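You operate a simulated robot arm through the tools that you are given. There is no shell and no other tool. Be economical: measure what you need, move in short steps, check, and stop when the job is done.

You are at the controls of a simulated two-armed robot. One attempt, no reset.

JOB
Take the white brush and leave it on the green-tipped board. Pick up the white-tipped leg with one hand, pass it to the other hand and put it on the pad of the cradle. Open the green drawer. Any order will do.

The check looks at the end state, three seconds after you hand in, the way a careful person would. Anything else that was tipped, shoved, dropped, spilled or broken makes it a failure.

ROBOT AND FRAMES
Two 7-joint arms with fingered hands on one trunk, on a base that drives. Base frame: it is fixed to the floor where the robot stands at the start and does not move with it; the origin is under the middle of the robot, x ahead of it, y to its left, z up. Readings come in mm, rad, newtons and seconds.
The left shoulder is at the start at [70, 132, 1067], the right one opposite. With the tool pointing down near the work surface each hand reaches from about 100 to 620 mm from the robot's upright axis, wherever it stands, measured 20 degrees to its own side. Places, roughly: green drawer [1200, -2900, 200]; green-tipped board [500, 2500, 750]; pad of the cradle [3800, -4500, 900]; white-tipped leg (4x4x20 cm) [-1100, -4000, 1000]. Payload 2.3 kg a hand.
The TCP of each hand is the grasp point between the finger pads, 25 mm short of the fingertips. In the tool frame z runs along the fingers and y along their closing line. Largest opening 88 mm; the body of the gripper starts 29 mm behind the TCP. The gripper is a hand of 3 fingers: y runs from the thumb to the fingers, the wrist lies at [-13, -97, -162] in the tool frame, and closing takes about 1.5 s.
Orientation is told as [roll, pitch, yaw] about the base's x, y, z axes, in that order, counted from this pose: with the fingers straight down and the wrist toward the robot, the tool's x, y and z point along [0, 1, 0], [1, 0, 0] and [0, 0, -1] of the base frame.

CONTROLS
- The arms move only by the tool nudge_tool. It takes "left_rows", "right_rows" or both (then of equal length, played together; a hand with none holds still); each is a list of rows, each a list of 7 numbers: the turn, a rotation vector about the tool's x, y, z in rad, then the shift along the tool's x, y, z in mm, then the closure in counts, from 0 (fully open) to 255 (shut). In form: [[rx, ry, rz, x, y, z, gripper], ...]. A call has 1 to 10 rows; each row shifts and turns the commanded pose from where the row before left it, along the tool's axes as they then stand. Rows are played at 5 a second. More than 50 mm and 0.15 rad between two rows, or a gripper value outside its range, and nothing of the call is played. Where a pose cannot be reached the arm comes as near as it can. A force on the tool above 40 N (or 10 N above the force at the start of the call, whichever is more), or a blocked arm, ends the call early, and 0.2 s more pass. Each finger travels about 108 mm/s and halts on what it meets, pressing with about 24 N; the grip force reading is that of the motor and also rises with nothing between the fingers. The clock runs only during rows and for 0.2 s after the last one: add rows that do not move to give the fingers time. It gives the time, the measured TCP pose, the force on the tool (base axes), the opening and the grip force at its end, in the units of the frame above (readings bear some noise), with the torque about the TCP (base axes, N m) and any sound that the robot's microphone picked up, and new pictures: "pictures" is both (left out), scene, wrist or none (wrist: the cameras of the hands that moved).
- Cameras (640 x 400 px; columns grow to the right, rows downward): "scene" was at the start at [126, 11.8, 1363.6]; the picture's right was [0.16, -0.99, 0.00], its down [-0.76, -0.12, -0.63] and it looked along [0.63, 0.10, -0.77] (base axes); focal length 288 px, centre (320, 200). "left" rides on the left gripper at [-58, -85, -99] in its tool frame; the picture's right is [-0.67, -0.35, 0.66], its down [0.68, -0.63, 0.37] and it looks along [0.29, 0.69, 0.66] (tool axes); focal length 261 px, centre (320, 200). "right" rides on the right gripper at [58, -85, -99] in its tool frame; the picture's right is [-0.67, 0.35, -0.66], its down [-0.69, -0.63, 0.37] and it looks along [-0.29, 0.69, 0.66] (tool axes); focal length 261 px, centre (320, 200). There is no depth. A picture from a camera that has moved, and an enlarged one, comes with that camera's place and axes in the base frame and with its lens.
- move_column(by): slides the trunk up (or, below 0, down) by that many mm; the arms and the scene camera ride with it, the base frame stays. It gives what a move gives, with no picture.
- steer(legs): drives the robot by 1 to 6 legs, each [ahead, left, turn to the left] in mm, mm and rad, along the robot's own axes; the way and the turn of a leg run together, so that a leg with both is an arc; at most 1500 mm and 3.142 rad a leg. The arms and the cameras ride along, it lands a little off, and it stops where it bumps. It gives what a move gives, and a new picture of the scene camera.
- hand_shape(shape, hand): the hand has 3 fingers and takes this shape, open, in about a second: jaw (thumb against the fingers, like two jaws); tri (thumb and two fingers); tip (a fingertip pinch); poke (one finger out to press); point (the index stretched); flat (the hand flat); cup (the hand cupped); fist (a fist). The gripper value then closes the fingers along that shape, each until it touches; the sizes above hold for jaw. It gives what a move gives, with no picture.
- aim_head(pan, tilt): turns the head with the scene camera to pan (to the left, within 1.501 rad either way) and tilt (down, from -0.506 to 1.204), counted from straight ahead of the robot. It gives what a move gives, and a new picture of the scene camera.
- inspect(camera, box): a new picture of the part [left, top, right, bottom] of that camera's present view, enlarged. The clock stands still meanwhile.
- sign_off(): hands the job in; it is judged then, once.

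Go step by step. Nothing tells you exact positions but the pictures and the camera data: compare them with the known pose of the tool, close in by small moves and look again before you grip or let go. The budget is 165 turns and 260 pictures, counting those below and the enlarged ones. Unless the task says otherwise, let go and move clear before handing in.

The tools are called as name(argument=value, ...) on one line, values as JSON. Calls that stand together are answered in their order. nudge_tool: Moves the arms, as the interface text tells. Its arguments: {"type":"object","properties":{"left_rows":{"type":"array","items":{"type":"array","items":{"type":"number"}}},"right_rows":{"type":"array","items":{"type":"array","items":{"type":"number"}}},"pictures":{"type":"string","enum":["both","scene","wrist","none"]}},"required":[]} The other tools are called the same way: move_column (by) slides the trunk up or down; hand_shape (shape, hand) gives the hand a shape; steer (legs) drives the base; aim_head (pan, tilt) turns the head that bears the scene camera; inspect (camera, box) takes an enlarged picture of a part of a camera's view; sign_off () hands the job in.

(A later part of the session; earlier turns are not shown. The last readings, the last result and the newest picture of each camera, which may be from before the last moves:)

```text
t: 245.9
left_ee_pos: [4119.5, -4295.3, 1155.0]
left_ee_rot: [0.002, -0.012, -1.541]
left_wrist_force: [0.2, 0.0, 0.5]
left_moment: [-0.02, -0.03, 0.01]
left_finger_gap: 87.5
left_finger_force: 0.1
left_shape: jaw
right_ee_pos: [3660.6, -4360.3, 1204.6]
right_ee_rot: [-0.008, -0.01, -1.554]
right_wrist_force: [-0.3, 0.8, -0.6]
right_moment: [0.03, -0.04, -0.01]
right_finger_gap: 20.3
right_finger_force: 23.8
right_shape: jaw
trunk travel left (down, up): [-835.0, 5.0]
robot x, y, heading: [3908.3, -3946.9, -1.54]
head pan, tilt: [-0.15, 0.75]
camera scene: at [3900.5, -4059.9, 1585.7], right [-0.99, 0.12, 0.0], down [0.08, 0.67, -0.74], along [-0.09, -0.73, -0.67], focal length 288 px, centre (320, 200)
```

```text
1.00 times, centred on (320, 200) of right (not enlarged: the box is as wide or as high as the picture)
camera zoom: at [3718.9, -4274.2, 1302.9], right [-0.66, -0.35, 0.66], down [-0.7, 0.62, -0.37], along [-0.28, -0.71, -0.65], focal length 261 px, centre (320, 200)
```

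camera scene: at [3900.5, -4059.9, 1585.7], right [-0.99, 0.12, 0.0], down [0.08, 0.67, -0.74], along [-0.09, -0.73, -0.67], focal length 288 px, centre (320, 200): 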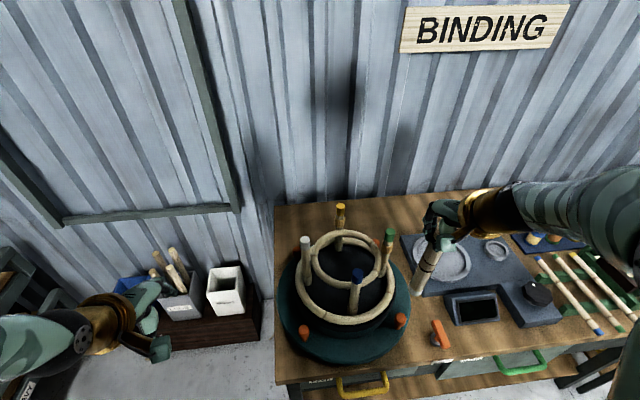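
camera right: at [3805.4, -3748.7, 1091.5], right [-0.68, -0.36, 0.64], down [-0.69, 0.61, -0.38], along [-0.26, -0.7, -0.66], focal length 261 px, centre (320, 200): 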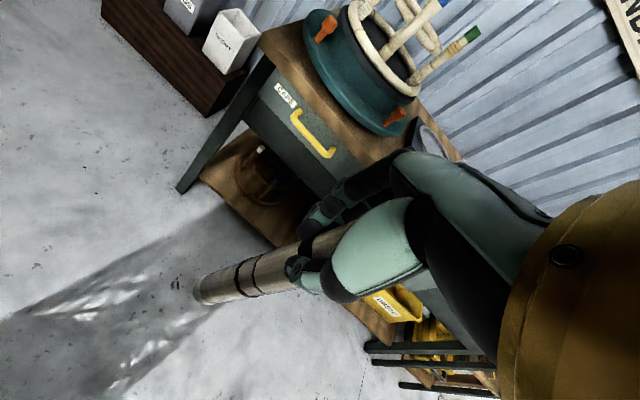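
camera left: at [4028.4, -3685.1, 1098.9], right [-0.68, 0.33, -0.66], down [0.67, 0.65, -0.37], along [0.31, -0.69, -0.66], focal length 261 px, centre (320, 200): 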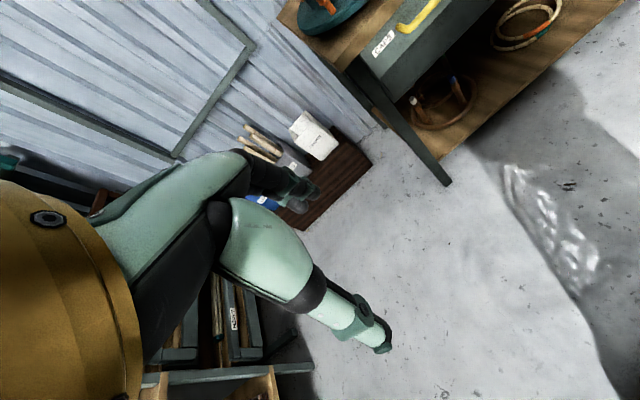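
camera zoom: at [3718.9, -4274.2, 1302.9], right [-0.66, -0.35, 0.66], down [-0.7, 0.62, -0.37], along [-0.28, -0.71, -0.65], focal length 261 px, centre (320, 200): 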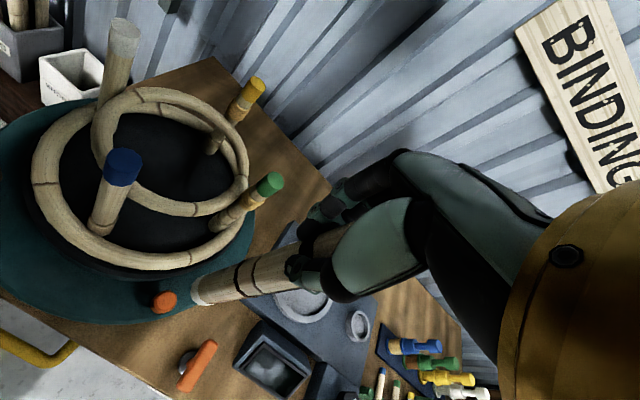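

nudge_tool(right_rows=[[0, 0, 0, 15, 15, 0, 255], [0, 0, 0, 0, 0, 0, 255], [0, 0, 0, 0, 0, 0, 255]], pictures="wrist")

```text
t: 246.7
left_ee_pos: [4119.6, -4306.0, 1150.6]
left_ee_rot: [0.0, -0.002, -1.542]
left_wrist_force: [-0.4, -0.2, -0.2]
left_moment: [-0.01, -0.01, -0.02]
left_finger_gap: 87.7
left_finger_force: 0.1
left_shape: jaw
right_ee_pos: [3678.0, -4386.2, 1201.0]
right_ee_rot: [-0.007, 0.0, -1.554]
right_wrist_force: [-0.3, -0.5, -1.1]
right_moment: [-0.01, -0.03, 0.01]
right_finger_gap: 20.1
right_finger_force: 23.9
right_shape: jaw
trunk travel left (down, up): [-835.0, 5.0]
robot x, y, heading: [3910.7, -3944.7, -1.538]
head pan, tilt: [-0.15, 0.75]
camera right: at [3735.2, -4301.6, 1298.8], right [-0.66, -0.36, 0.66], down [-0.7, 0.62, -0.36], along [-0.28, -0.7, -0.66], focal length 261 px, centre (320, 200)
```

right: 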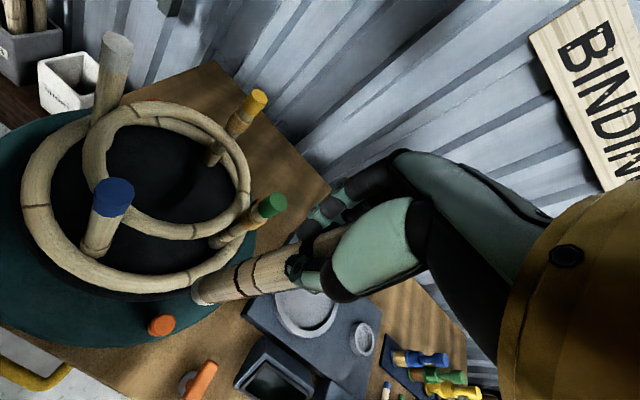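

Blue/green gap midpoint is (3734,-4438), centre ≈ (3785,-4490). Moving diagonally to the gap first.

nudge_tool(right_rows=[[0, 0, 0, 26, 26, 0, 255], [0, 0, 0, 27, 27, 0, 255], [0, 0, 0, 0, 0, 0, 255]], pictures="both")

inspect(camera="scene", box=[260, 180, 460, 340])

```text
t: 247.5
left_ee_pos: [4120.8, -4306.9, 1151.9]
left_ee_rot: [0.002, -0.002, -1.543]
left_wrist_force: [-0.1, 0.0, -0.8]
left_moment: [0.01, -0.03, 0.01]
left_finger_gap: 87.8
left_finger_force: 0.0
left_shape: jaw
right_ee_pos: [3733.0, -4441.6, 1199.8]
right_ee_rot: [-0.006, 0.001, -1.555]
right_wrist_force: [0.1, -0.8, -0.5]
right_moment: [0.01, -0.04, 0.02]
right_finger_gap: 20.4
right_finger_force: 23.8
right_shape: jaw
trunk travel left (down, up): [-835.0, 5.0]
robot x, y, heading: [3908.6, -3944.6, -1.541]
head pan, tilt: [-0.15, 0.75]
camera scene: at [3900.6, -4078.2, 1584.1], right [-0.99, 0.12, 0.0], down [0.08, 0.68, -0.73], along [-0.09, -0.73, -0.68], focal length 288 px, centre (320, 200)
camera right: at [3790.5, -4356.4, 1298.2], right [-0.66, -0.36, 0.66], down [-0.7, 0.62, -0.36], along [-0.28, -0.7, -0.66], focal length 261 px, centre (320, 200)
```

scene: 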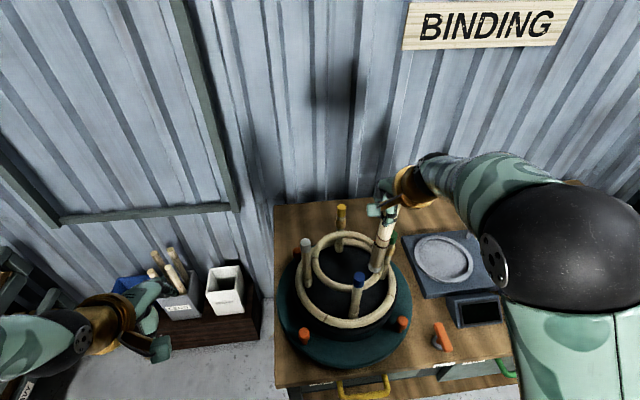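
right: 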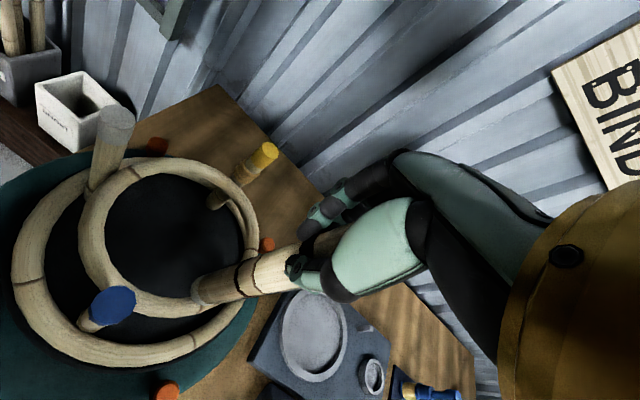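

```text
2.50 times, centred on (360, 260) of scene
camera zoom: at [3900.6, -4078.2, 1584.1], right [-0.99, 0.12, 0.0], down [0.08, 0.68, -0.73], along [-0.09, -0.73, -0.68], focal length 720 px, centre (220, 50)
```

zoom: 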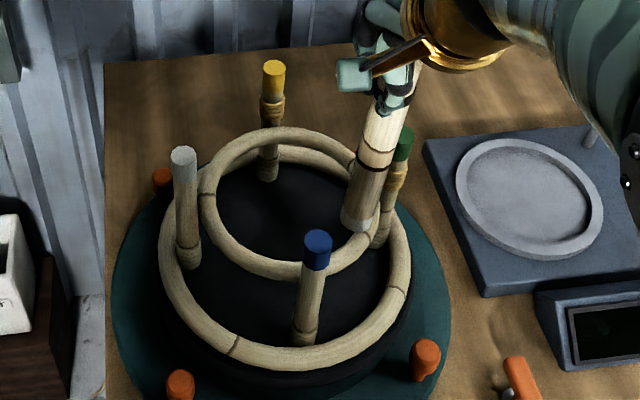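

Leg tip is above the brace ring. Continuing to the centre.

nudge_tool(right_rows=[[0, 0, 0, 26, 25, 0, 255], [0, 0, 0, 26, 25, 0, 255], [0, 0, 0, 0, 0, 0, 255]], pictures="both")

inspect(camera="scene", box=[260, 180, 460, 340])

```text
t: 248.3
left_ee_pos: [4119.7, -4306.8, 1150.1]
left_ee_rot: [0.003, -0.001, -1.543]
left_wrist_force: [0.2, -0.3, -0.4]
left_moment: [-0.03, 0.03, -0.02]
left_finger_gap: 87.5
left_finger_force: 0.1
left_shape: jaw
right_ee_pos: [3781.9, -4490.3, 1199.1]
right_ee_rot: [-0.003, 0.002, -1.555]
right_wrist_force: [0.4, 0.2, -1.0]
right_moment: [-0.04, 0.01, 0.0]
right_finger_gap: 20.4
right_finger_force: 24.0
right_shape: jaw
trunk travel left (down, up): [-835.0, 5.0]
robot x, y, heading: [3910.5, -3943.2, -1.545]
head pan, tilt: [-0.15, 0.75]
camera scene: at [3900.3, -4077.1, 1584.3], right [-0.99, 0.12, 0.0], down [0.08, 0.68, -0.73], along [-0.09, -0.73, -0.68], focal length 288 px, centre (320, 200)
camera right: at [3839.9, -4405.4, 1298.2], right [-0.66, -0.36, 0.66], down [-0.7, 0.62, -0.36], along [-0.28, -0.7, -0.66], focal length 261 px, centre (320, 200)
```

scene: 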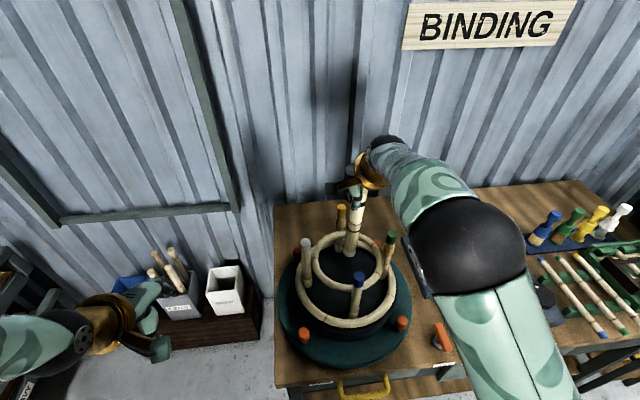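
right: 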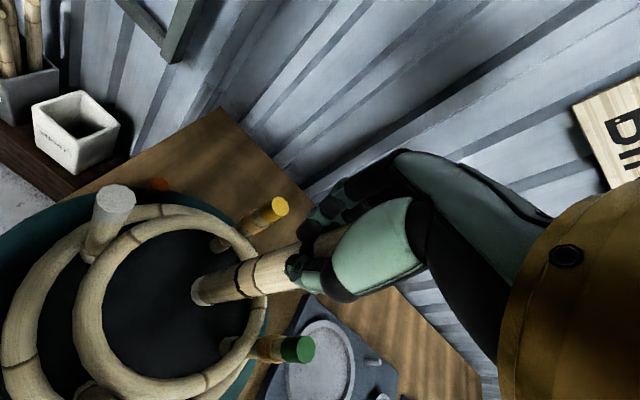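

```text
2.50 times, centred on (360, 260) of scene
camera zoom: at [3900.3, -4077.1, 1584.3], right [-0.99, 0.12, 0.0], down [0.08, 0.68, -0.73], along [-0.09, -0.73, -0.68], focal length 720 px, centre (220, 50)
```

zoom: 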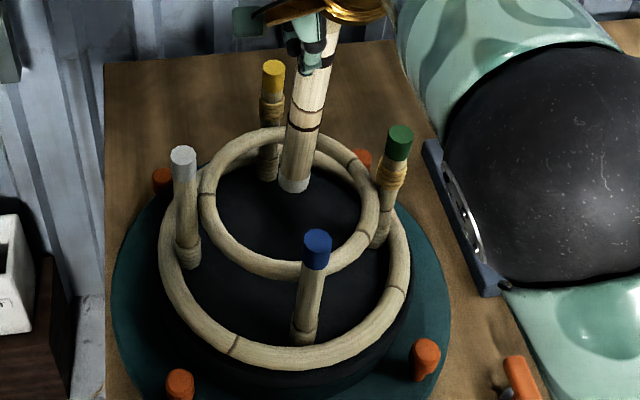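

Centred over the brace ring. Lowering most of the way.

nudge_tool(right_rows=[[0, 0, 0, 1, 1, 25, 255], [0, 0, 0, 0, 0, 25, 255], [0, 0, 0, 0, 0, 25, 255], [0, 0, 0, 0, 0, 20, 255], [0, 0, 0, 0, 0, 0, 255]], pictures="both")

inspect(camera="scene", box=[260, 180, 460, 340])

```text
t: 249.5
left_ee_pos: [4119.8, -4309.0, 1150.4]
left_ee_rot: [0.0, -0.002, -1.542]
left_wrist_force: [-0.1, 0.1, 0.6]
left_moment: [-0.01, 0.0, -0.01]
left_finger_gap: 87.6
left_finger_force: 0.0
left_shape: jaw
right_ee_pos: [3784.4, -4490.5, 1104.7]
right_ee_rot: [-0.006, 0.003, -1.557]
right_wrist_force: [-0.7, 0.5, -0.7]
right_moment: [-0.01, 0.0, 0.01]
right_finger_gap: 20.2
right_finger_force: 24.1
right_shape: jaw
trunk travel left (down, up): [-835.0, 5.0]
robot x, y, heading: [3906.7, -3947.7, -1.541]
head pan, tilt: [-0.15, 0.75]
camera scene: at [3901.4, -4078.0, 1584.2], right [-0.99, 0.12, 0.0], down [0.08, 0.68, -0.73], along [-0.09, -0.73, -0.68], focal length 288 px, centre (320, 200)
camera right: at [3841.7, -4405.6, 1202.7], right [-0.66, -0.36, 0.66], down [-0.7, 0.62, -0.36], along [-0.28, -0.7, -0.66], focal length 261 px, centre (320, 200)
```

scene: 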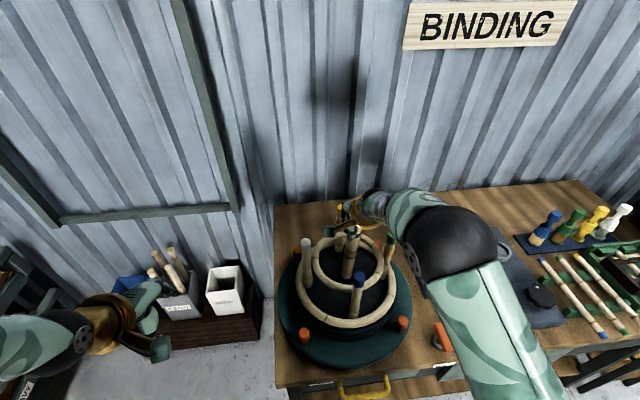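
right: 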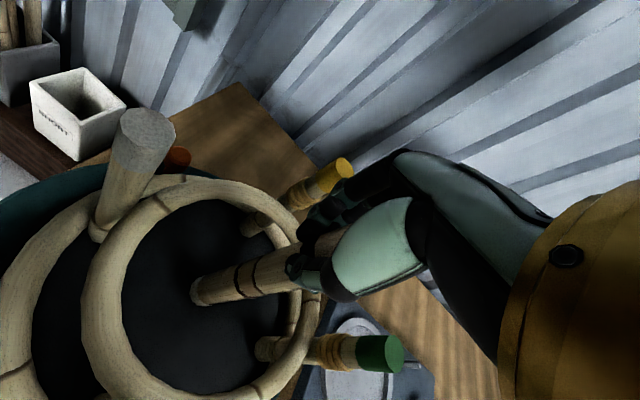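

```text
2.50 times, centred on (360, 260) of scene
camera zoom: at [3901.4, -4078.0, 1584.2], right [-0.99, 0.12, 0.0], down [0.08, 0.68, -0.73], along [-0.09, -0.73, -0.68], focal length 720 px, centre (220, 50)
```

zoom: 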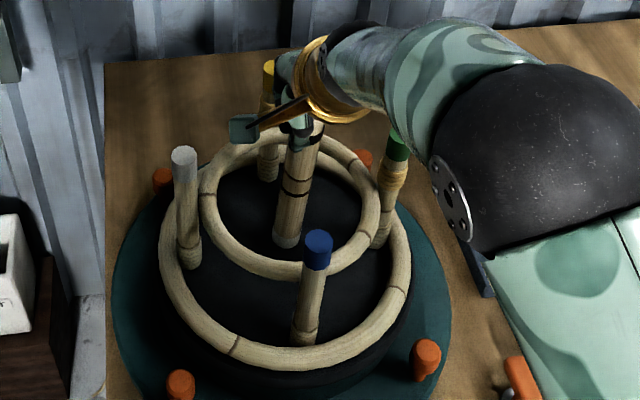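

nudge_tool(right_rows=[[0, 0, 0, 0, 0, 8, 255], [0, 0, 0, 0, 0, 6, 255], [0, 0, 0, 0, 0, 4, 255], [0, 0, 0, 0, 0, 3, 255], [0, 0, 0, 0, 0, 0, 255]], pictures="none")

inspect(camera="scene", box=[300, 200, 420, 300])

```text
t: 250.7
left_ee_pos: [4123.1, -4302.7, 1152.6]
left_ee_rot: [-0.001, -0.005, -1.543]
left_wrist_force: [0.7, -1.0, -0.1]
left_moment: [0.0, 0.02, 0.02]
left_finger_gap: 87.8
left_finger_force: 0.0
left_shape: jaw
right_ee_pos: [3784.2, -4488.1, 1087.8]
right_ee_rot: [-0.008, -0.006, -1.554]
right_wrist_force: [2.5, 0.0, 19.1]
right_moment: [-0.1, 0.04, -0.02]
right_finger_gap: 21.4
right_finger_force: 23.2
right_shape: jaw
trunk travel left (down, up): [-835.0, 5.0]
robot x, y, heading: [3909.7, -3942.5, -1.541]
head pan, tilt: [-0.15, 0.75]
```

```text
4.00 times, centred on (360, 250) of scene
camera zoom: at [3904.4, -4071.3, 1585.0], right [-0.99, 0.12, 0.0], down [0.08, 0.67, -0.73], along [-0.09, -0.73, -0.68], focal length 1152 px, centre (160, 0)
```

zoom: 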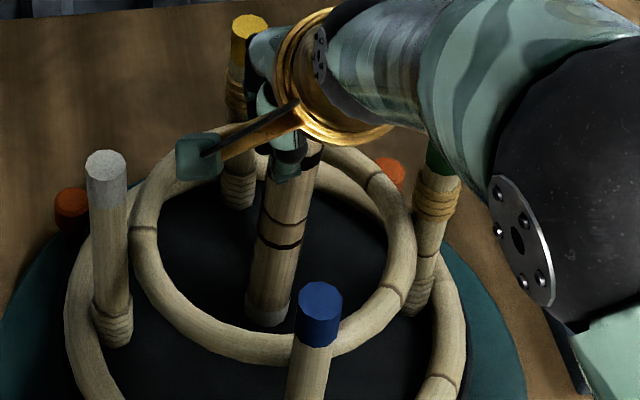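

It's on the pad (19 N). I relieve the pressure slightly and check.

nudge_tool(right_rows=[[0, 0, 0, 0, 0, -2, 255], [0, 0, 0, 0, 0, -1, 255], [0, 0, 0, 0, 0, 0, 255]], pictures="none")

```text
t: 251.5
left_ee_pos: [4121.3, -4304.4, 1150.5]
left_ee_rot: [0.001, -0.004, -1.543]
left_wrist_force: [0.2, -0.8, -1.1]
left_moment: [0.04, 0.02, 0.01]
left_finger_gap: 87.6
left_finger_force: 0.1
left_shape: jaw
right_ee_pos: [3784.5, -4487.5, 1087.6]
right_ee_rot: [-0.005, 0.0, -1.556]
right_wrist_force: [0.2, 0.0, 11.0]
right_moment: [-0.07, 0.01, 0.0]
right_finger_gap: 21.2
right_finger_force: 24.2
right_shape: jaw
trunk travel left (down, up): [-835.0, 5.0]
robot x, y, heading: [3908.9, -3944.3, -1.547]
head pan, tilt: [-0.15, 0.75]
```

nudge_tool(right_rows=[[0, 0, 0, 0, 0, -2, 255], [0, 0, 0, 0, 0, 0, 255], [0, 0, 0, 0, 0, 0, 190], [0, 0, 0, 0, 0, 0, 170], [0, 0, 0, 0, 0, 0, 150], [0, 0, 0, 0, 0, 0, 120], [0, 0, 0, 0, 0, 0, 90], [0, 0, 0, 0, 0, 0, 60], [0, 0, 0, 0, 0, 0, 60], [0, 0, 0, 0, 0, 0, 60]], pictures="both")

inspect(camera="scene", box=[300, 200, 420, 300])

```text
t: 253.7
left_ee_pos: [4120.5, -4308.6, 1151.0]
left_ee_rot: [0.001, -0.003, -1.543]
left_wrist_force: [-0.7, 0.7, 0.3]
left_moment: [0.0, 0.0, -0.01]
left_finger_gap: 87.7
left_finger_force: 0.0
left_shape: jaw
right_ee_pos: [3782.8, -4489.7, 1087.1]
right_ee_rot: [-0.007, 0.002, -1.555]
right_wrist_force: [0.1, 0.7, -0.1]
right_moment: [0.02, -0.02, -0.02]
right_finger_gap: 66.8
right_finger_force: 0.1
right_shape: jaw
trunk travel left (down, up): [-835.0, 5.0]
robot x, y, heading: [3911.6, -3944.6, -1.548]
head pan, tilt: [-0.15, 0.75]
camera scene: at [3901.3, -4077.8, 1584.2], right [-0.99, 0.12, 0.0], down [0.08, 0.68, -0.73], along [-0.09, -0.73, -0.68], focal length 288 px, centre (320, 200)
camera right: at [3841.3, -4406.1, 1186.5], right [-0.66, -0.36, 0.66], down [-0.7, 0.62, -0.36], along [-0.28, -0.7, -0.66], focal length 261 px, centre (320, 200)
```

scene: 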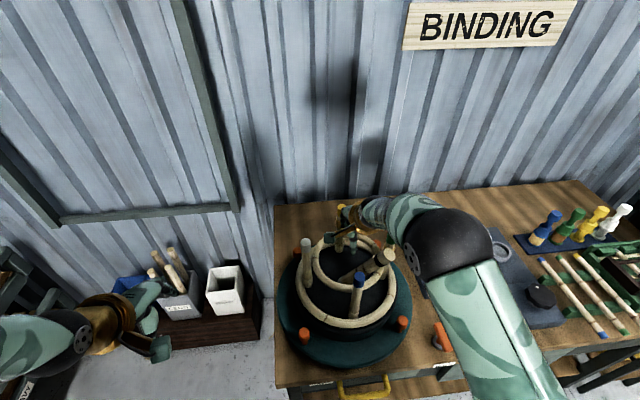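
right: 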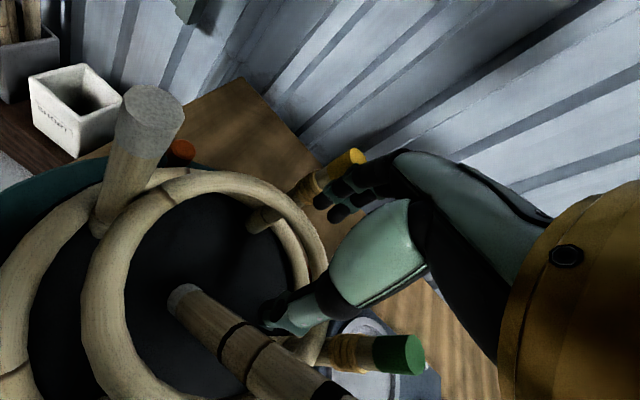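

```text
4.00 times, centred on (360, 250) of scene
camera zoom: at [3901.3, -4077.8, 1584.2], right [-0.99, 0.12, 0.0], down [0.08, 0.68, -0.73], along [-0.09, -0.73, -0.68], focal length 1152 px, centre (160, 0)
```

zoom: 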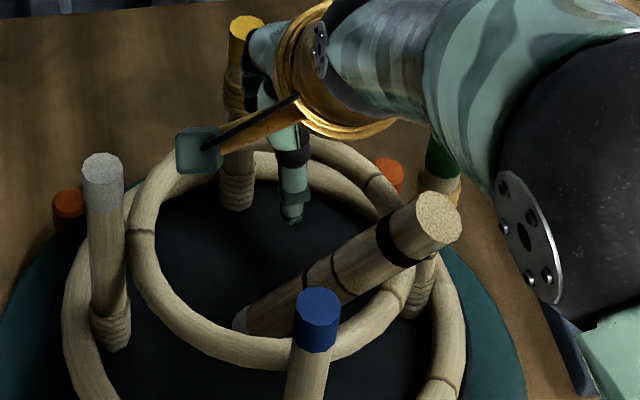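

The leg tipped on release and now leans on the brace ring. I want it standing properly, so I raise the hand clear and look.

nudge_tool(right_rows=[[0, 0, 0, 0, 0, -25, 60], [0, 0, 0, 0, 0, -30, 60], [0, 0, 0, 0, 0, -30, 60], [0, 0, 0, 0, 0, -25, 0], [0, 0, 0, 0, 0, 0, 0]], pictures="both")

inspect(camera="scene", box=[280, 190, 420, 330])

inspect(camera="right", box=[60, 160, 380, 400])

```text
t: 254.9
left_ee_pos: [4120.5, -4307.3, 1151.4]
left_ee_rot: [0.003, -0.003, -1.543]
left_wrist_force: [0.5, 0.6, -1.2]
left_moment: [0.01, 0.02, -0.05]
left_finger_gap: 87.7
left_finger_force: 0.0
left_shape: jaw
right_ee_pos: [3784.1, -4491.3, 1198.4]
right_ee_rot: [-0.009, 0.002, -1.557]
right_wrist_force: [0.0, 0.2, 0.2]
right_moment: [0.02, 0.01, 0.0]
right_finger_gap: 87.7
right_finger_force: 0.1
right_shape: jaw
trunk travel left (down, up): [-835.0, 5.0]
robot x, y, heading: [3909.0, -3942.9, -1.543]
head pan, tilt: [-0.15, 0.75]
camera scene: at [3901.4, -4077.9, 1584.2], right [-0.99, 0.12, 0.0], down [0.08, 0.68, -0.73], along [-0.09, -0.73, -0.68], focal length 288 px, centre (320, 200)
camera right: at [3842.7, -4405.9, 1297.0], right [-0.66, -0.36, 0.66], down [-0.7, 0.62, -0.36], along [-0.28, -0.7, -0.66], focal length 261 px, centre (320, 200)
```

scene: 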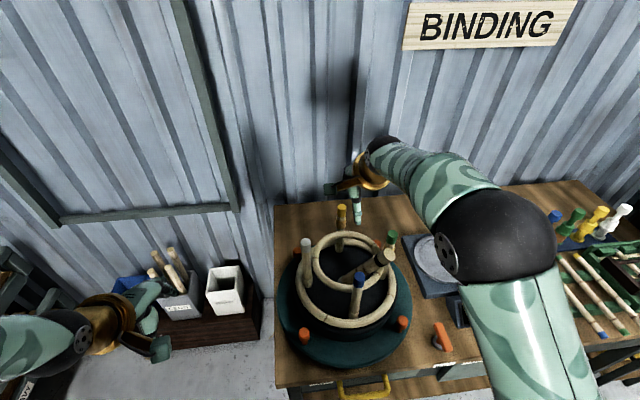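
right: 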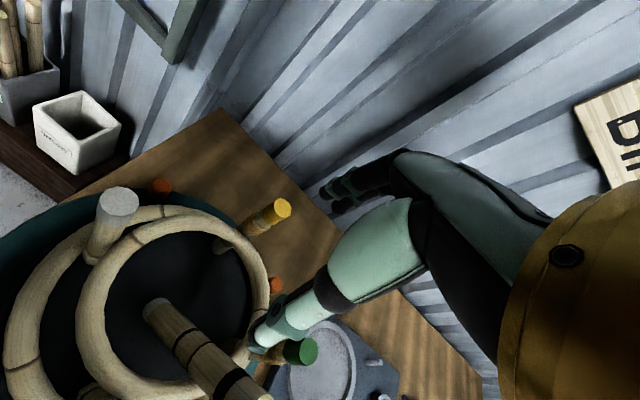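

```text
2.86 times, centred on (350, 260) of scene
camera zoom: at [3901.4, -4077.9, 1584.2], right [-0.99, 0.12, 0.0], down [0.08, 0.68, -0.73], along [-0.09, -0.73, -0.68], focal length 823 px, centre (234, 29)
```

zoom: 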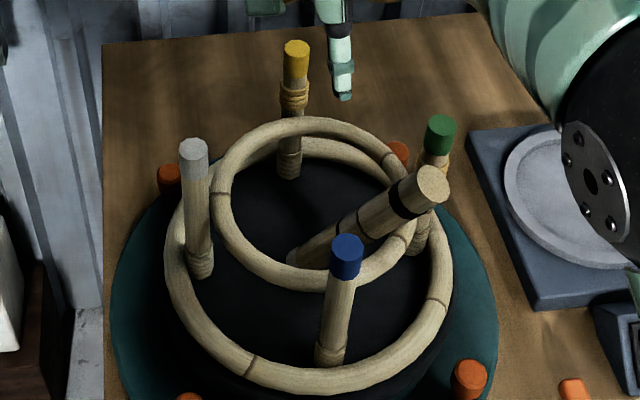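

```text
1.67 times, centred on (220, 280) of right
camera zoom: at [3842.7, -4405.9, 1297.0], right [-0.66, -0.36, 0.66], down [-0.7, 0.62, -0.36], along [-0.28, -0.7, -0.66], focal length 434 px, centre (487, 67)
```

zoom: 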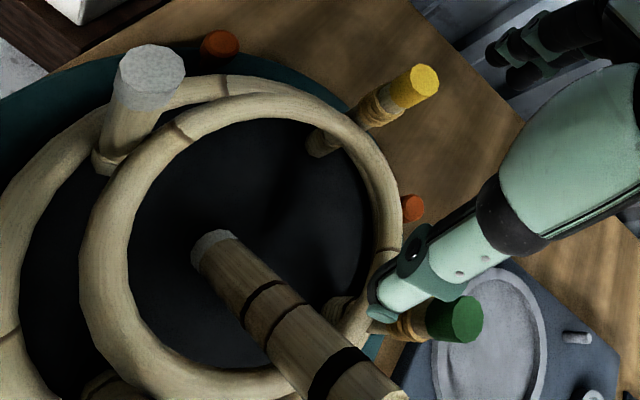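

I'll regrasp: leg axis runs from (3796,-4478,912) up to (3704,-4437,1072). First tilt the hand to match that axis, at this safe height.

nudge_tool(right_rows=[[0, 0.13, 0, 0, 0, 0, 60], [0, 0.13, 0, 0, 0, 0, 60], [0, 0.13, 0, 0, 0, 0, 60], [0, 0.13, 0, 0, 0, 0, 80], [-0.1125, 0, 0, 0, 0, 0, 80], [-0.1125, 0, 0, 0, 0, 0, 80], [0, 0, -0.125, 0, 0, 0, 80], [0, 0, -0.125, 0, 0, 0, 80], [0, 0, -0.125, 0, 0, 0, 80], [0, 0, -0.125, 0, 0, 0, 80]], pictures="none")

nudge_tool(right_rows=[[0, 0, 0, -20.5, -31, 0, 80], [0, 0, 0, -20.5, -31, 0, 80], [0, 0, 0, -20.5, -31, 0, 80], [0, 0, 0, -20.5, -31, 0, 80], [0, 0, 0, 0, 0, 0, 80]], pictures="both")

inspect(camera="scene", box=[280, 180, 440, 320])

```text
t: 257.1
left_ee_pos: [4119.6, -4308.4, 1150.2]
left_ee_rot: [0.0, -0.002, -1.543]
left_wrist_force: [0.5, 0.1, 0.1]
left_moment: [0.05, 0.0, 0.0]
left_finger_gap: 87.7
left_finger_force: 0.0
left_shape: jaw
right_ee_pos: [3782.6, -4491.8, 1198.8]
right_ee_rot: [0.379, -0.417, -1.195]
right_wrist_force: [1.1, 0.6, 0.3]
right_moment: [-0.01, 0.02, 0.0]
right_finger_gap: 60.7
right_finger_force: 0.1
right_shape: jaw
trunk travel left (down, up): [-835.0, 5.0]
robot x, y, heading: [3911.3, -3942.7, -1.539]
head pan, tilt: [-0.15, 0.75]
```

```text
t: 258.3
left_ee_pos: [4120.1, -4308.1, 1151.7]
left_ee_rot: [0.002, -0.002, -1.542]
left_wrist_force: [-0.6, 0.0, -0.6]
left_moment: [-0.06, 0.01, 0.03]
left_finger_gap: 87.5
left_finger_force: 0.0
left_shape: jaw
right_ee_pos: [3675.4, -4423.8, 1122.0]
right_ee_rot: [0.38, -0.416, -1.198]
right_wrist_force: [0.4, -0.1, 0.5]
right_moment: [-0.01, -0.01, 0.01]
right_finger_gap: 61.0
right_finger_force: 0.0
right_shape: jaw
trunk travel left (down, up): [-835.0, 5.0]
robot x, y, heading: [3907.9, -3943.7, -1.549]
head pan, tilt: [-0.15, 0.75]
camera scene: at [3901.2, -4077.8, 1584.2], right [-0.99, 0.12, 0.0], down [0.08, 0.68, -0.73], along [-0.09, -0.73, -0.68], focal length 288 px, centre (320, 200)
camera right: at [3646.9, -4302.9, 1190.8], right [-0.74, -0.48, 0.47], down [-0.59, 0.13, -0.8], along [0.32, -0.87, -0.38], focal length 261 px, centre (320, 200)
```

scene: 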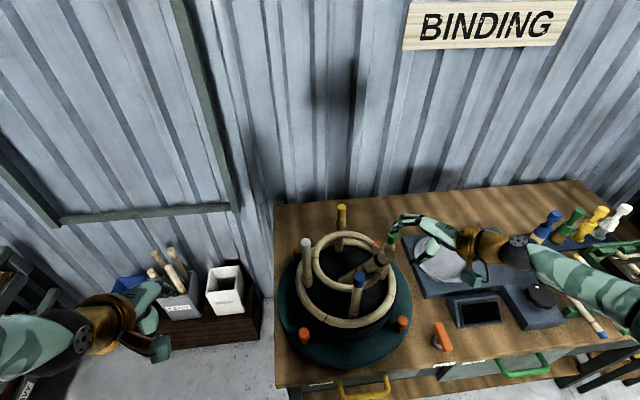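
right: 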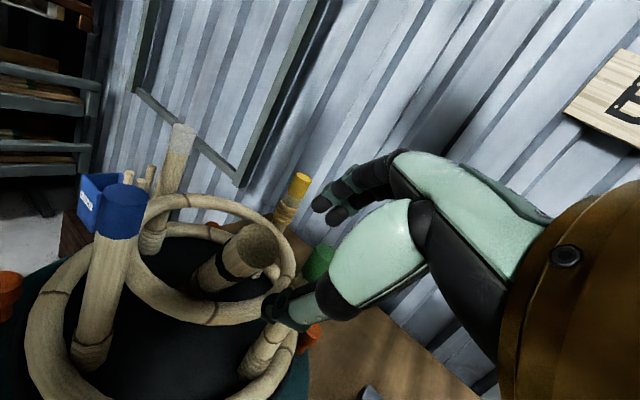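

```text
2.86 times, centred on (360, 250) of scene
camera zoom: at [3901.2, -4077.8, 1584.2], right [-0.99, 0.12, 0.0], down [0.08, 0.68, -0.73], along [-0.09, -0.73, -0.68], focal length 823 px, centre (206, 57)
```

zoom: 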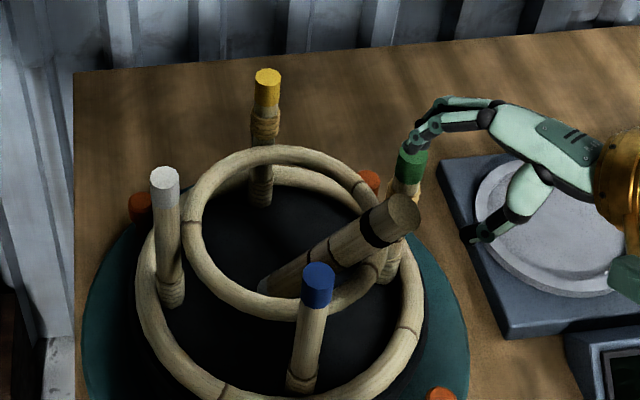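

The hand is close to the leg axis; I correct ~13 mm sideways, advance half-way and check.

nudge_tool(right_rows=[[0, 0, 0, 13, 2, 0, 80], [0, 0, 0, 0, 0, 20, 80], [0, 0, 0, 0, 0, 20, 80], [0, 0, 0, 0, 0, 0, 80]], pictures="wrist")

inspect(camera="scene", box=[310, 190, 450, 290])

```text
t: 259.3
left_ee_pos: [4120.2, -4306.8, 1151.4]
left_ee_rot: [0.001, -0.003, -1.543]
left_wrist_force: [0.0, -0.9, 0.2]
left_moment: [0.01, -0.03, 0.03]
left_finger_gap: 87.6
left_finger_force: 0.1
left_shape: jaw
right_ee_pos: [3706.0, -4427.6, 1092.6]
right_ee_rot: [0.38, -0.417, -1.199]
right_wrist_force: [0.1, -0.5, 0.5]
right_moment: [-0.02, 0.02, 0.01]
right_finger_gap: 60.5
right_finger_force: 0.1
right_shape: jaw
trunk travel left (down, up): [-835.0, 5.0]
robot x, y, heading: [3910.2, -3944.9, -1.546]
head pan, tilt: [-0.15, 0.75]
camera right: at [3677.4, -4307.2, 1161.7], right [-0.74, -0.48, 0.47], down [-0.59, 0.13, -0.8], along [0.32, -0.87, -0.38], focal length 261 px, centre (320, 200)
```

right: 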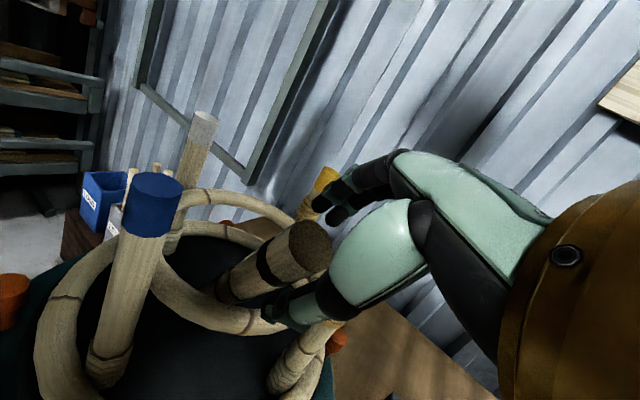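

```text
4.00 times, centred on (380, 240) of scene
camera zoom: at [3901.2, -4077.2, 1584.2], right [-0.99, 0.12, 0.0], down [0.08, 0.68, -0.73], along [-0.09, -0.73, -0.68], focal length 1152 px, centre (80, 40)
```

zoom: 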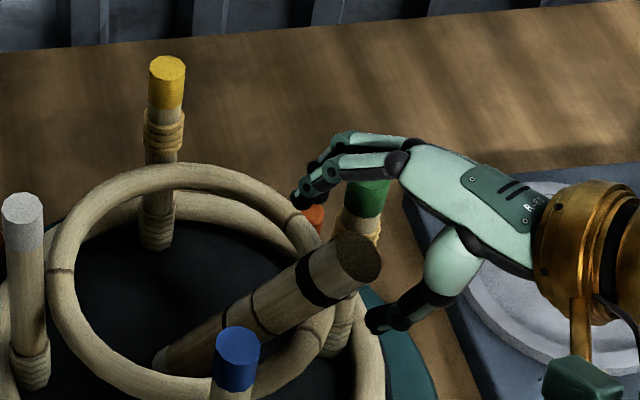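

On-axis now, the end 16 mm beyond the TCP. Small tilt correction, advance 36 mm, then close.

nudge_tool(right_rows=[[0.05, -0.05, 0, 0, 0, 12, 80], [0, 0, 0, 0, 0, 12, 80], [0, 0, 0, 0, 0, 12, 80], [0, 0, 0, 0, 0, 0, 80]], pictures="wrist")

inspect(camera="scene", box=[310, 190, 450, 290])

```text
t: 260.3
left_ee_pos: [4120.4, -4307.7, 1151.0]
left_ee_rot: [0.002, -0.002, -1.543]
left_wrist_force: [0.8, -0.2, 0.0]
left_moment: [-0.04, 0.04, 0.01]
left_finger_gap: 87.8
left_finger_force: 0.0
left_shape: jaw
right_ee_pos: [3723.5, -4435.9, 1061.5]
right_ee_rot: [0.324, -0.37, -1.178]
right_wrist_force: [-0.2, 0.1, 0.3]
right_moment: [-0.01, -0.01, 0.02]
right_finger_gap: 60.4
right_finger_force: 0.1
right_shape: jaw
trunk travel left (down, up): [-835.0, 5.0]
robot x, y, heading: [3910.7, -3948.2, -1.544]
head pan, tilt: [-0.15, 0.75]
camera right: at [3698.5, -4316.6, 1134.8], right [-0.71, -0.49, 0.51], down [-0.64, 0.15, -0.75], along [0.29, -0.86, -0.42], focal length 261 px, centre (320, 200)
```

right: 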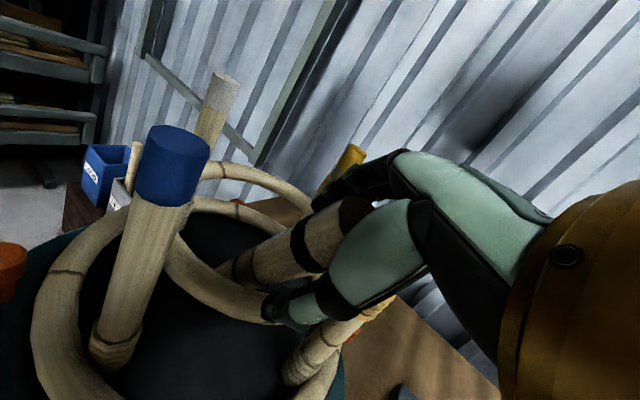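

```text
4.00 times, centred on (380, 240) of scene
camera zoom: at [3901.3, -4077.8, 1584.2], right [-0.99, 0.12, 0.0], down [0.08, 0.68, -0.73], along [-0.09, -0.73, -0.68], focal length 1152 px, centre (80, 40)
```

zoom: 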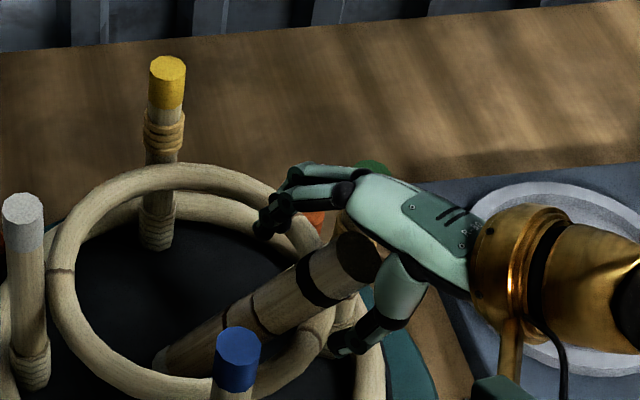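

nudge_tool(right_rows=[[0, 0, 0, 0, 0, 0, 120], [0, 0, 0, 0, 0, 0, 160], [0, 0, 0, 0, 0, 0, 200], [0, 0, 0, 0, 0, 0, 255], [0, 0, 0, 0, 0, 0, 255], [0, 0, 0, 0, 0, 0, 255]], pictures="wrist")

inspect(camera="scene", box=[300, 190, 440, 290])

```text
t: 261.7
left_ee_pos: [4120.1, -4308.2, 1150.9]
left_ee_rot: [0.001, -0.002, -1.543]
left_wrist_force: [-0.1, 0.3, 0.6]
left_moment: [0.0, 0.01, 0.03]
left_finger_gap: 87.8
left_finger_force: 0.1
left_shape: jaw
right_ee_pos: [3720.8, -4434.7, 1061.4]
right_ee_rot: [0.322, -0.37, -1.179]
right_wrist_force: [-0.6, -0.9, 0.1]
right_moment: [0.02, -0.01, -0.01]
right_finger_gap: 22.9
right_finger_force: 23.7
right_shape: jaw
trunk travel left (down, up): [-835.0, 5.0]
robot x, y, heading: [3910.6, -3946.0, -1.545]
head pan, tilt: [-0.15, 0.75]
camera right: at [3698.4, -4316.6, 1134.8], right [-0.71, -0.49, 0.51], down [-0.64, 0.15, -0.75], along [0.29, -0.86, -0.42], focal length 261 px, centre (320, 200)
```

right: 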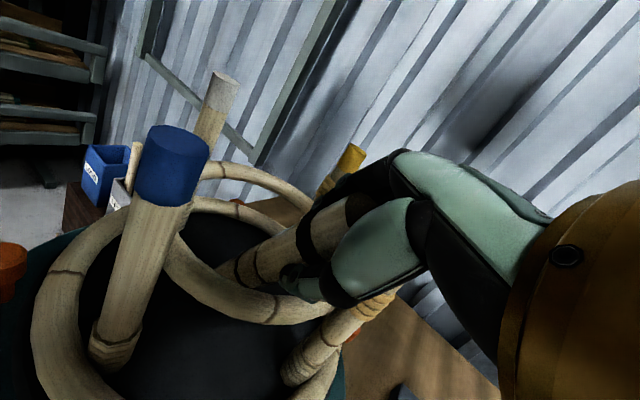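

```text
4.00 times, centred on (370, 240) of scene
camera zoom: at [3901.2, -4077.9, 1584.2], right [-0.99, 0.12, 0.0], down [0.08, 0.68, -0.73], along [-0.09, -0.73, -0.68], focal length 1152 px, centre (120, 40)
```

zoom: 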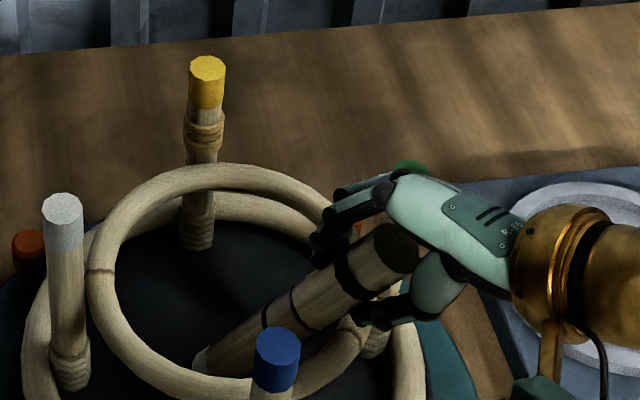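

Gripped (22.9). I lift 20 mm along the leg's axis, then swing it upright about its lower end.

nudge_tool(right_rows=[[0, 0, 0, 0, 0, -10, 255], [0, 0, 0, 0, 0, -12, 255], [0.0953, -0.0784, 0, 13.3, 16.2, 1.3, 255], [0.0953, -0.0784, 0, 13.3, 16.2, 1.3, 255], [0.0953, -0.0784, 0, 13.3, 16.2, 1.3, 255], [0.0953, -0.0784, 0, 13.3, 16.2, 1.3, 255], [0, 0, 0, 0, 0, 0, 255]], pictures="both")

inspect(camera="scene", box=[280, 190, 420, 330])

```text
t: 263.3
left_ee_pos: [4118.9, -4307.9, 1150.6]
left_ee_rot: [0.003, -0.001, -1.541]
left_wrist_force: [0.4, -0.2, 1.0]
left_moment: [-0.01, -0.01, 0.0]
left_finger_gap: 87.6
left_finger_force: 0.1
left_shape: jaw
right_ee_pos: [3786.6, -4465.7, 1101.2]
right_ee_rot: [-0.007, 0.006, -1.119]
right_wrist_force: [0.0, -0.5, -0.6]
right_moment: [0.0, -0.01, 0.02]
right_finger_gap: 22.9
right_finger_force: 23.8
right_shape: jaw
trunk travel left (down, up): [-835.0, 5.0]
robot x, y, heading: [3908.8, -3944.9, -1.545]
head pan, tilt: [-0.15, 0.75]
camera scene: at [3900.9, -4078.1, 1584.2], right [-0.99, 0.12, 0.0], down [0.08, 0.68, -0.73], along [-0.09, -0.73, -0.68], focal length 288 px, centre (320, 200)
camera right: at [3803.7, -4365.1, 1199.2], right [-0.45, -0.61, 0.66], down [-0.89, 0.27, -0.36], along [0.04, -0.75, -0.66], focal length 261 px, centre (320, 200)
```

scene: 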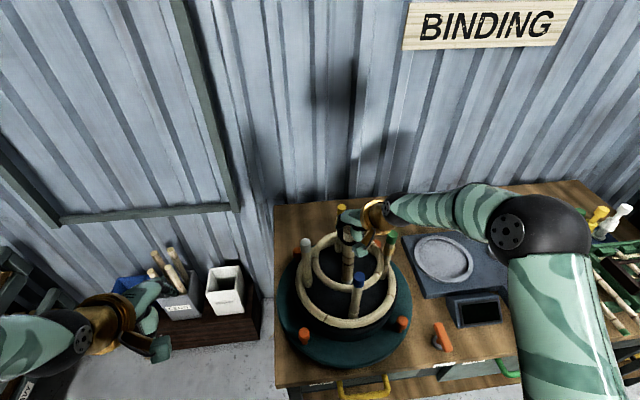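
right: 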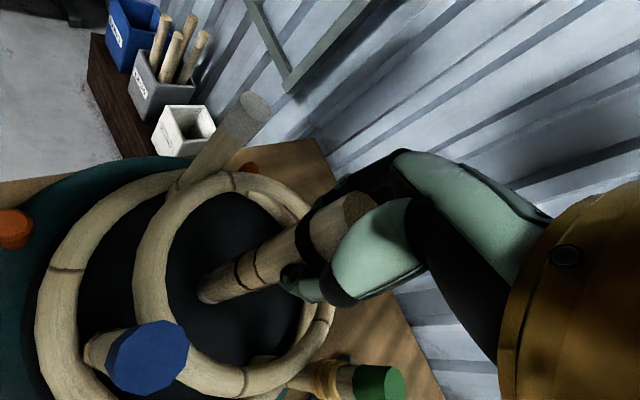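

```text
2.86 times, centred on (350, 260) of scene
camera zoom: at [3900.9, -4078.1, 1584.2], right [-0.99, 0.12, 0.0], down [0.08, 0.68, -0.73], along [-0.09, -0.73, -0.68], focal length 823 px, centre (234, 29)
```

zoom: 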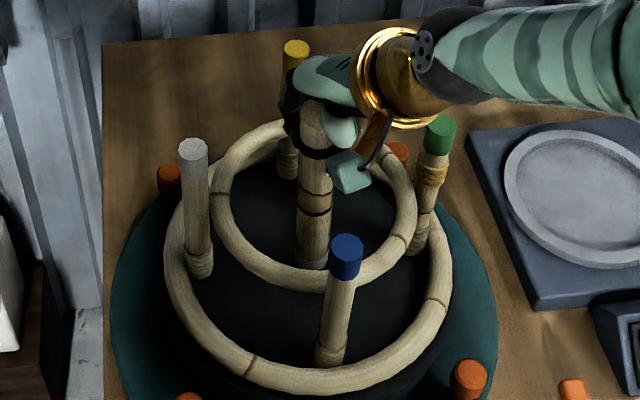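

Upright and aligned with the hand (<1° tilt). I centre it and lower to just above the pad.

nudge_tool(right_rows=[[0, 0, 0, -8, 17, 0, 255], [0, 0, 0, 0, 0, 8, 255], [0, 0, 0, 0, 0, 7, 255], [0, 0, 0, 0, 0, 4, 255], [0, 0, 0, 0, 0, 0, 255]], pictures="wrist")

```text
t: 264.5
left_ee_pos: [4120.5, -4307.9, 1152.1]
left_ee_rot: [0.002, -0.002, -1.544]
left_wrist_force: [-0.6, -0.4, -0.4]
left_moment: [0.01, 0.0, -0.03]
left_finger_gap: 88.1
left_finger_force: 0.0
left_shape: jaw
right_ee_pos: [3787.5, -4483.1, 1080.0]
right_ee_rot: [-0.006, 0.004, -1.118]
right_wrist_force: [-0.1, -0.2, -1.4]
right_moment: [0.0, -0.01, -0.02]
right_finger_gap: 22.7
right_finger_force: 24.0
right_shape: jaw
trunk travel left (down, up): [-835.0, 5.0]
robot x, y, heading: [3909.5, -3948.1, -1.542]
head pan, tilt: [-0.15, 0.75]
camera right: at [3803.8, -4382.9, 1179.7], right [-0.44, -0.61, 0.66], down [-0.89, 0.27, -0.36], along [0.04, -0.75, -0.66], focal length 261 px, centre (320, 200)
```

right: 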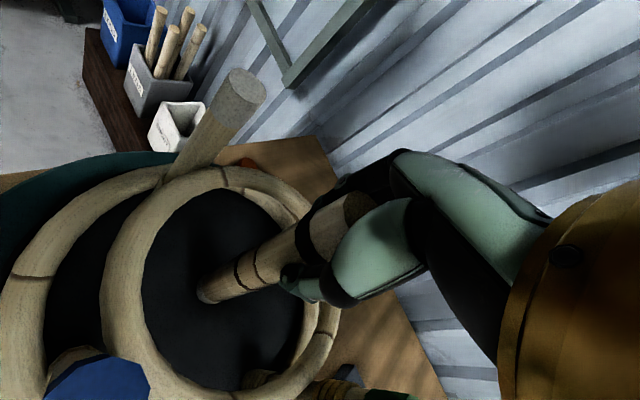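

nudge_tool(right_rows=[[0, 0, 0, 0, 0, 2, 255], [0, 0, 0, 0, 0, 1, 255], [0, 0, 0, 0, 0, 1, 255], [0, 0, 0, 0, 0, 0, 255]], pictures="none")

```text
t: 265.5
left_ee_pos: [4121.5, -4308.0, 1150.5]
left_ee_rot: [0.001, -0.002, -1.543]
left_wrist_force: [0.3, -0.3, -0.8]
left_moment: [0.01, 0.0, 0.03]
left_finger_gap: 87.7
left_finger_force: 0.0
left_shape: jaw
right_ee_pos: [3787.2, -4483.6, 1076.9]
right_ee_rot: [-0.003, 0.004, -1.119]
right_wrist_force: [0.3, -0.1, -0.1]
right_moment: [0.01, 0.03, -0.05]
right_finger_gap: 22.9
right_finger_force: 24.0
right_shape: jaw
trunk travel left (down, up): [-835.0, 5.0]
robot x, y, heading: [3910.0, -3940.3, -1.544]
head pan, tilt: [-0.15, 0.75]
```

nudge_tool(right_rows=[[0, 0, 0, 0, 0, 1, 255], [0, 0, 0, 0, 0, 1, 255], [0, 0, 0, 0, 0, 1, 255], [0, 0, 0, 0, 0, 0, 255]], pictures="none")

```text
t: 266.5
left_ee_pos: [4120.0, -4307.6, 1150.9]
left_ee_rot: [0.002, -0.002, -1.543]
left_wrist_force: [0.4, 0.2, 0.8]
left_moment: [-0.02, 0.02, -0.02]
left_finger_gap: 87.6
left_finger_force: 0.0
left_shape: jaw
right_ee_pos: [3787.4, -4483.2, 1074.5]
right_ee_rot: [-0.005, 0.003, -1.118]
right_wrist_force: [-0.2, -0.7, 2.3]
right_moment: [0.01, 0.02, 0.0]
right_finger_gap: 22.8
right_finger_force: 24.3
right_shape: jaw
trunk travel left (down, up): [-835.0, 5.0]
robot x, y, heading: [3909.1, -3947.7, -1.544]
head pan, tilt: [-0.15, 0.75]
```

Light contact. One more mm, check tilt visually, before opening slowly.

nudge_tool(right_rows=[[0, 0, 0, 0, 0, 1, 255], [0, 0, 0, 0, 0, 0, 255]], pictures="none")

inspect(camera="scene", box=[290, 200, 410, 310])

inspect(camera="right", box=[130, 140, 400, 340])

```text
t: 267.1
left_ee_pos: [4120.2, -4306.0, 1151.1]
left_ee_rot: [0.002, -0.004, -1.543]
left_wrist_force: [-0.7, -0.1, -0.3]
left_moment: [0.03, 0.01, -0.03]
left_finger_gap: 87.8
left_finger_force: 0.1
left_shape: jaw
right_ee_pos: [3788.2, -4482.5, 1073.2]
right_ee_rot: [-0.008, 0.004, -1.119]
right_wrist_force: [-0.4, -1.3, 5.8]
right_moment: [-0.02, 0.01, -0.02]
right_finger_gap: 22.9
right_finger_force: 23.8
right_shape: jaw
trunk travel left (down, up): [-835.0, 5.0]
robot x, y, heading: [3910.3, -3943.4, -1.545]
head pan, tilt: [-0.15, 0.75]
```

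```text
3.64 times, centred on (350, 255) of scene
camera zoom: at [3901.6, -4075.8, 1584.4], right [-0.99, 0.12, 0.0], down [0.08, 0.68, -0.73], along [-0.09, -0.73, -0.68], focal length 1048 px, centre (211, 0)
```

zoom: 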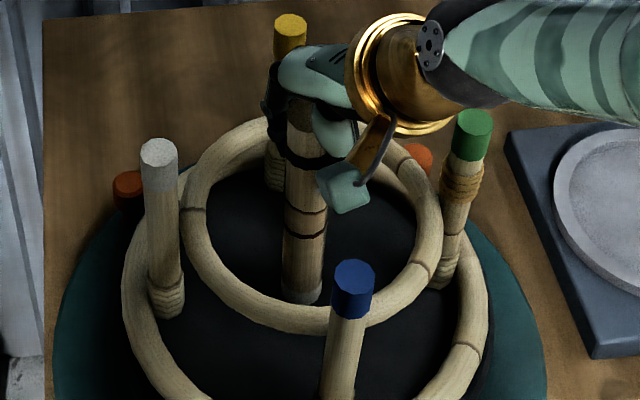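

```text
2.00 times, centred on (265, 240) of right
camera zoom: at [3803.9, -4381.8, 1172.3], right [-0.45, -0.61, 0.66], down [-0.89, 0.27, -0.36], along [0.04, -0.75, -0.66], focal length 521 px, centre (430, 120)
```

zoom: 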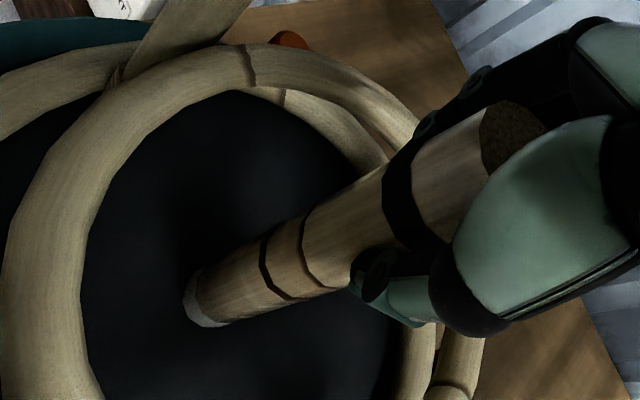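

inspect(camera="scene", box=[325, 215, 375, 290])

```text
5.33 times, centred on (350, 252) of scene
camera zoom: at [3901.6, -4075.8, 1584.4], right [-0.99, 0.12, 0.0], down [0.08, 0.68, -0.73], along [-0.09, -0.73, -0.68], focal length 1536 px, centre (160, -80)
```

zoom: 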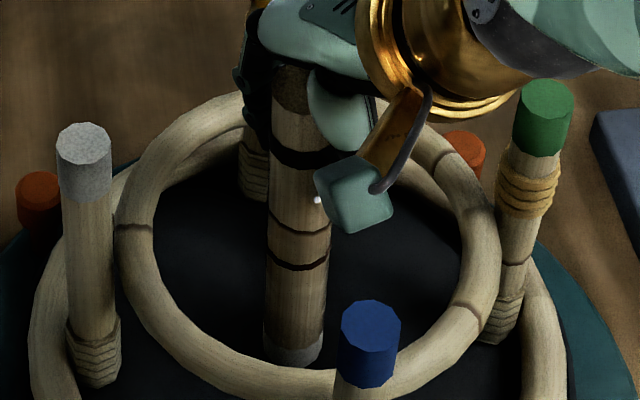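

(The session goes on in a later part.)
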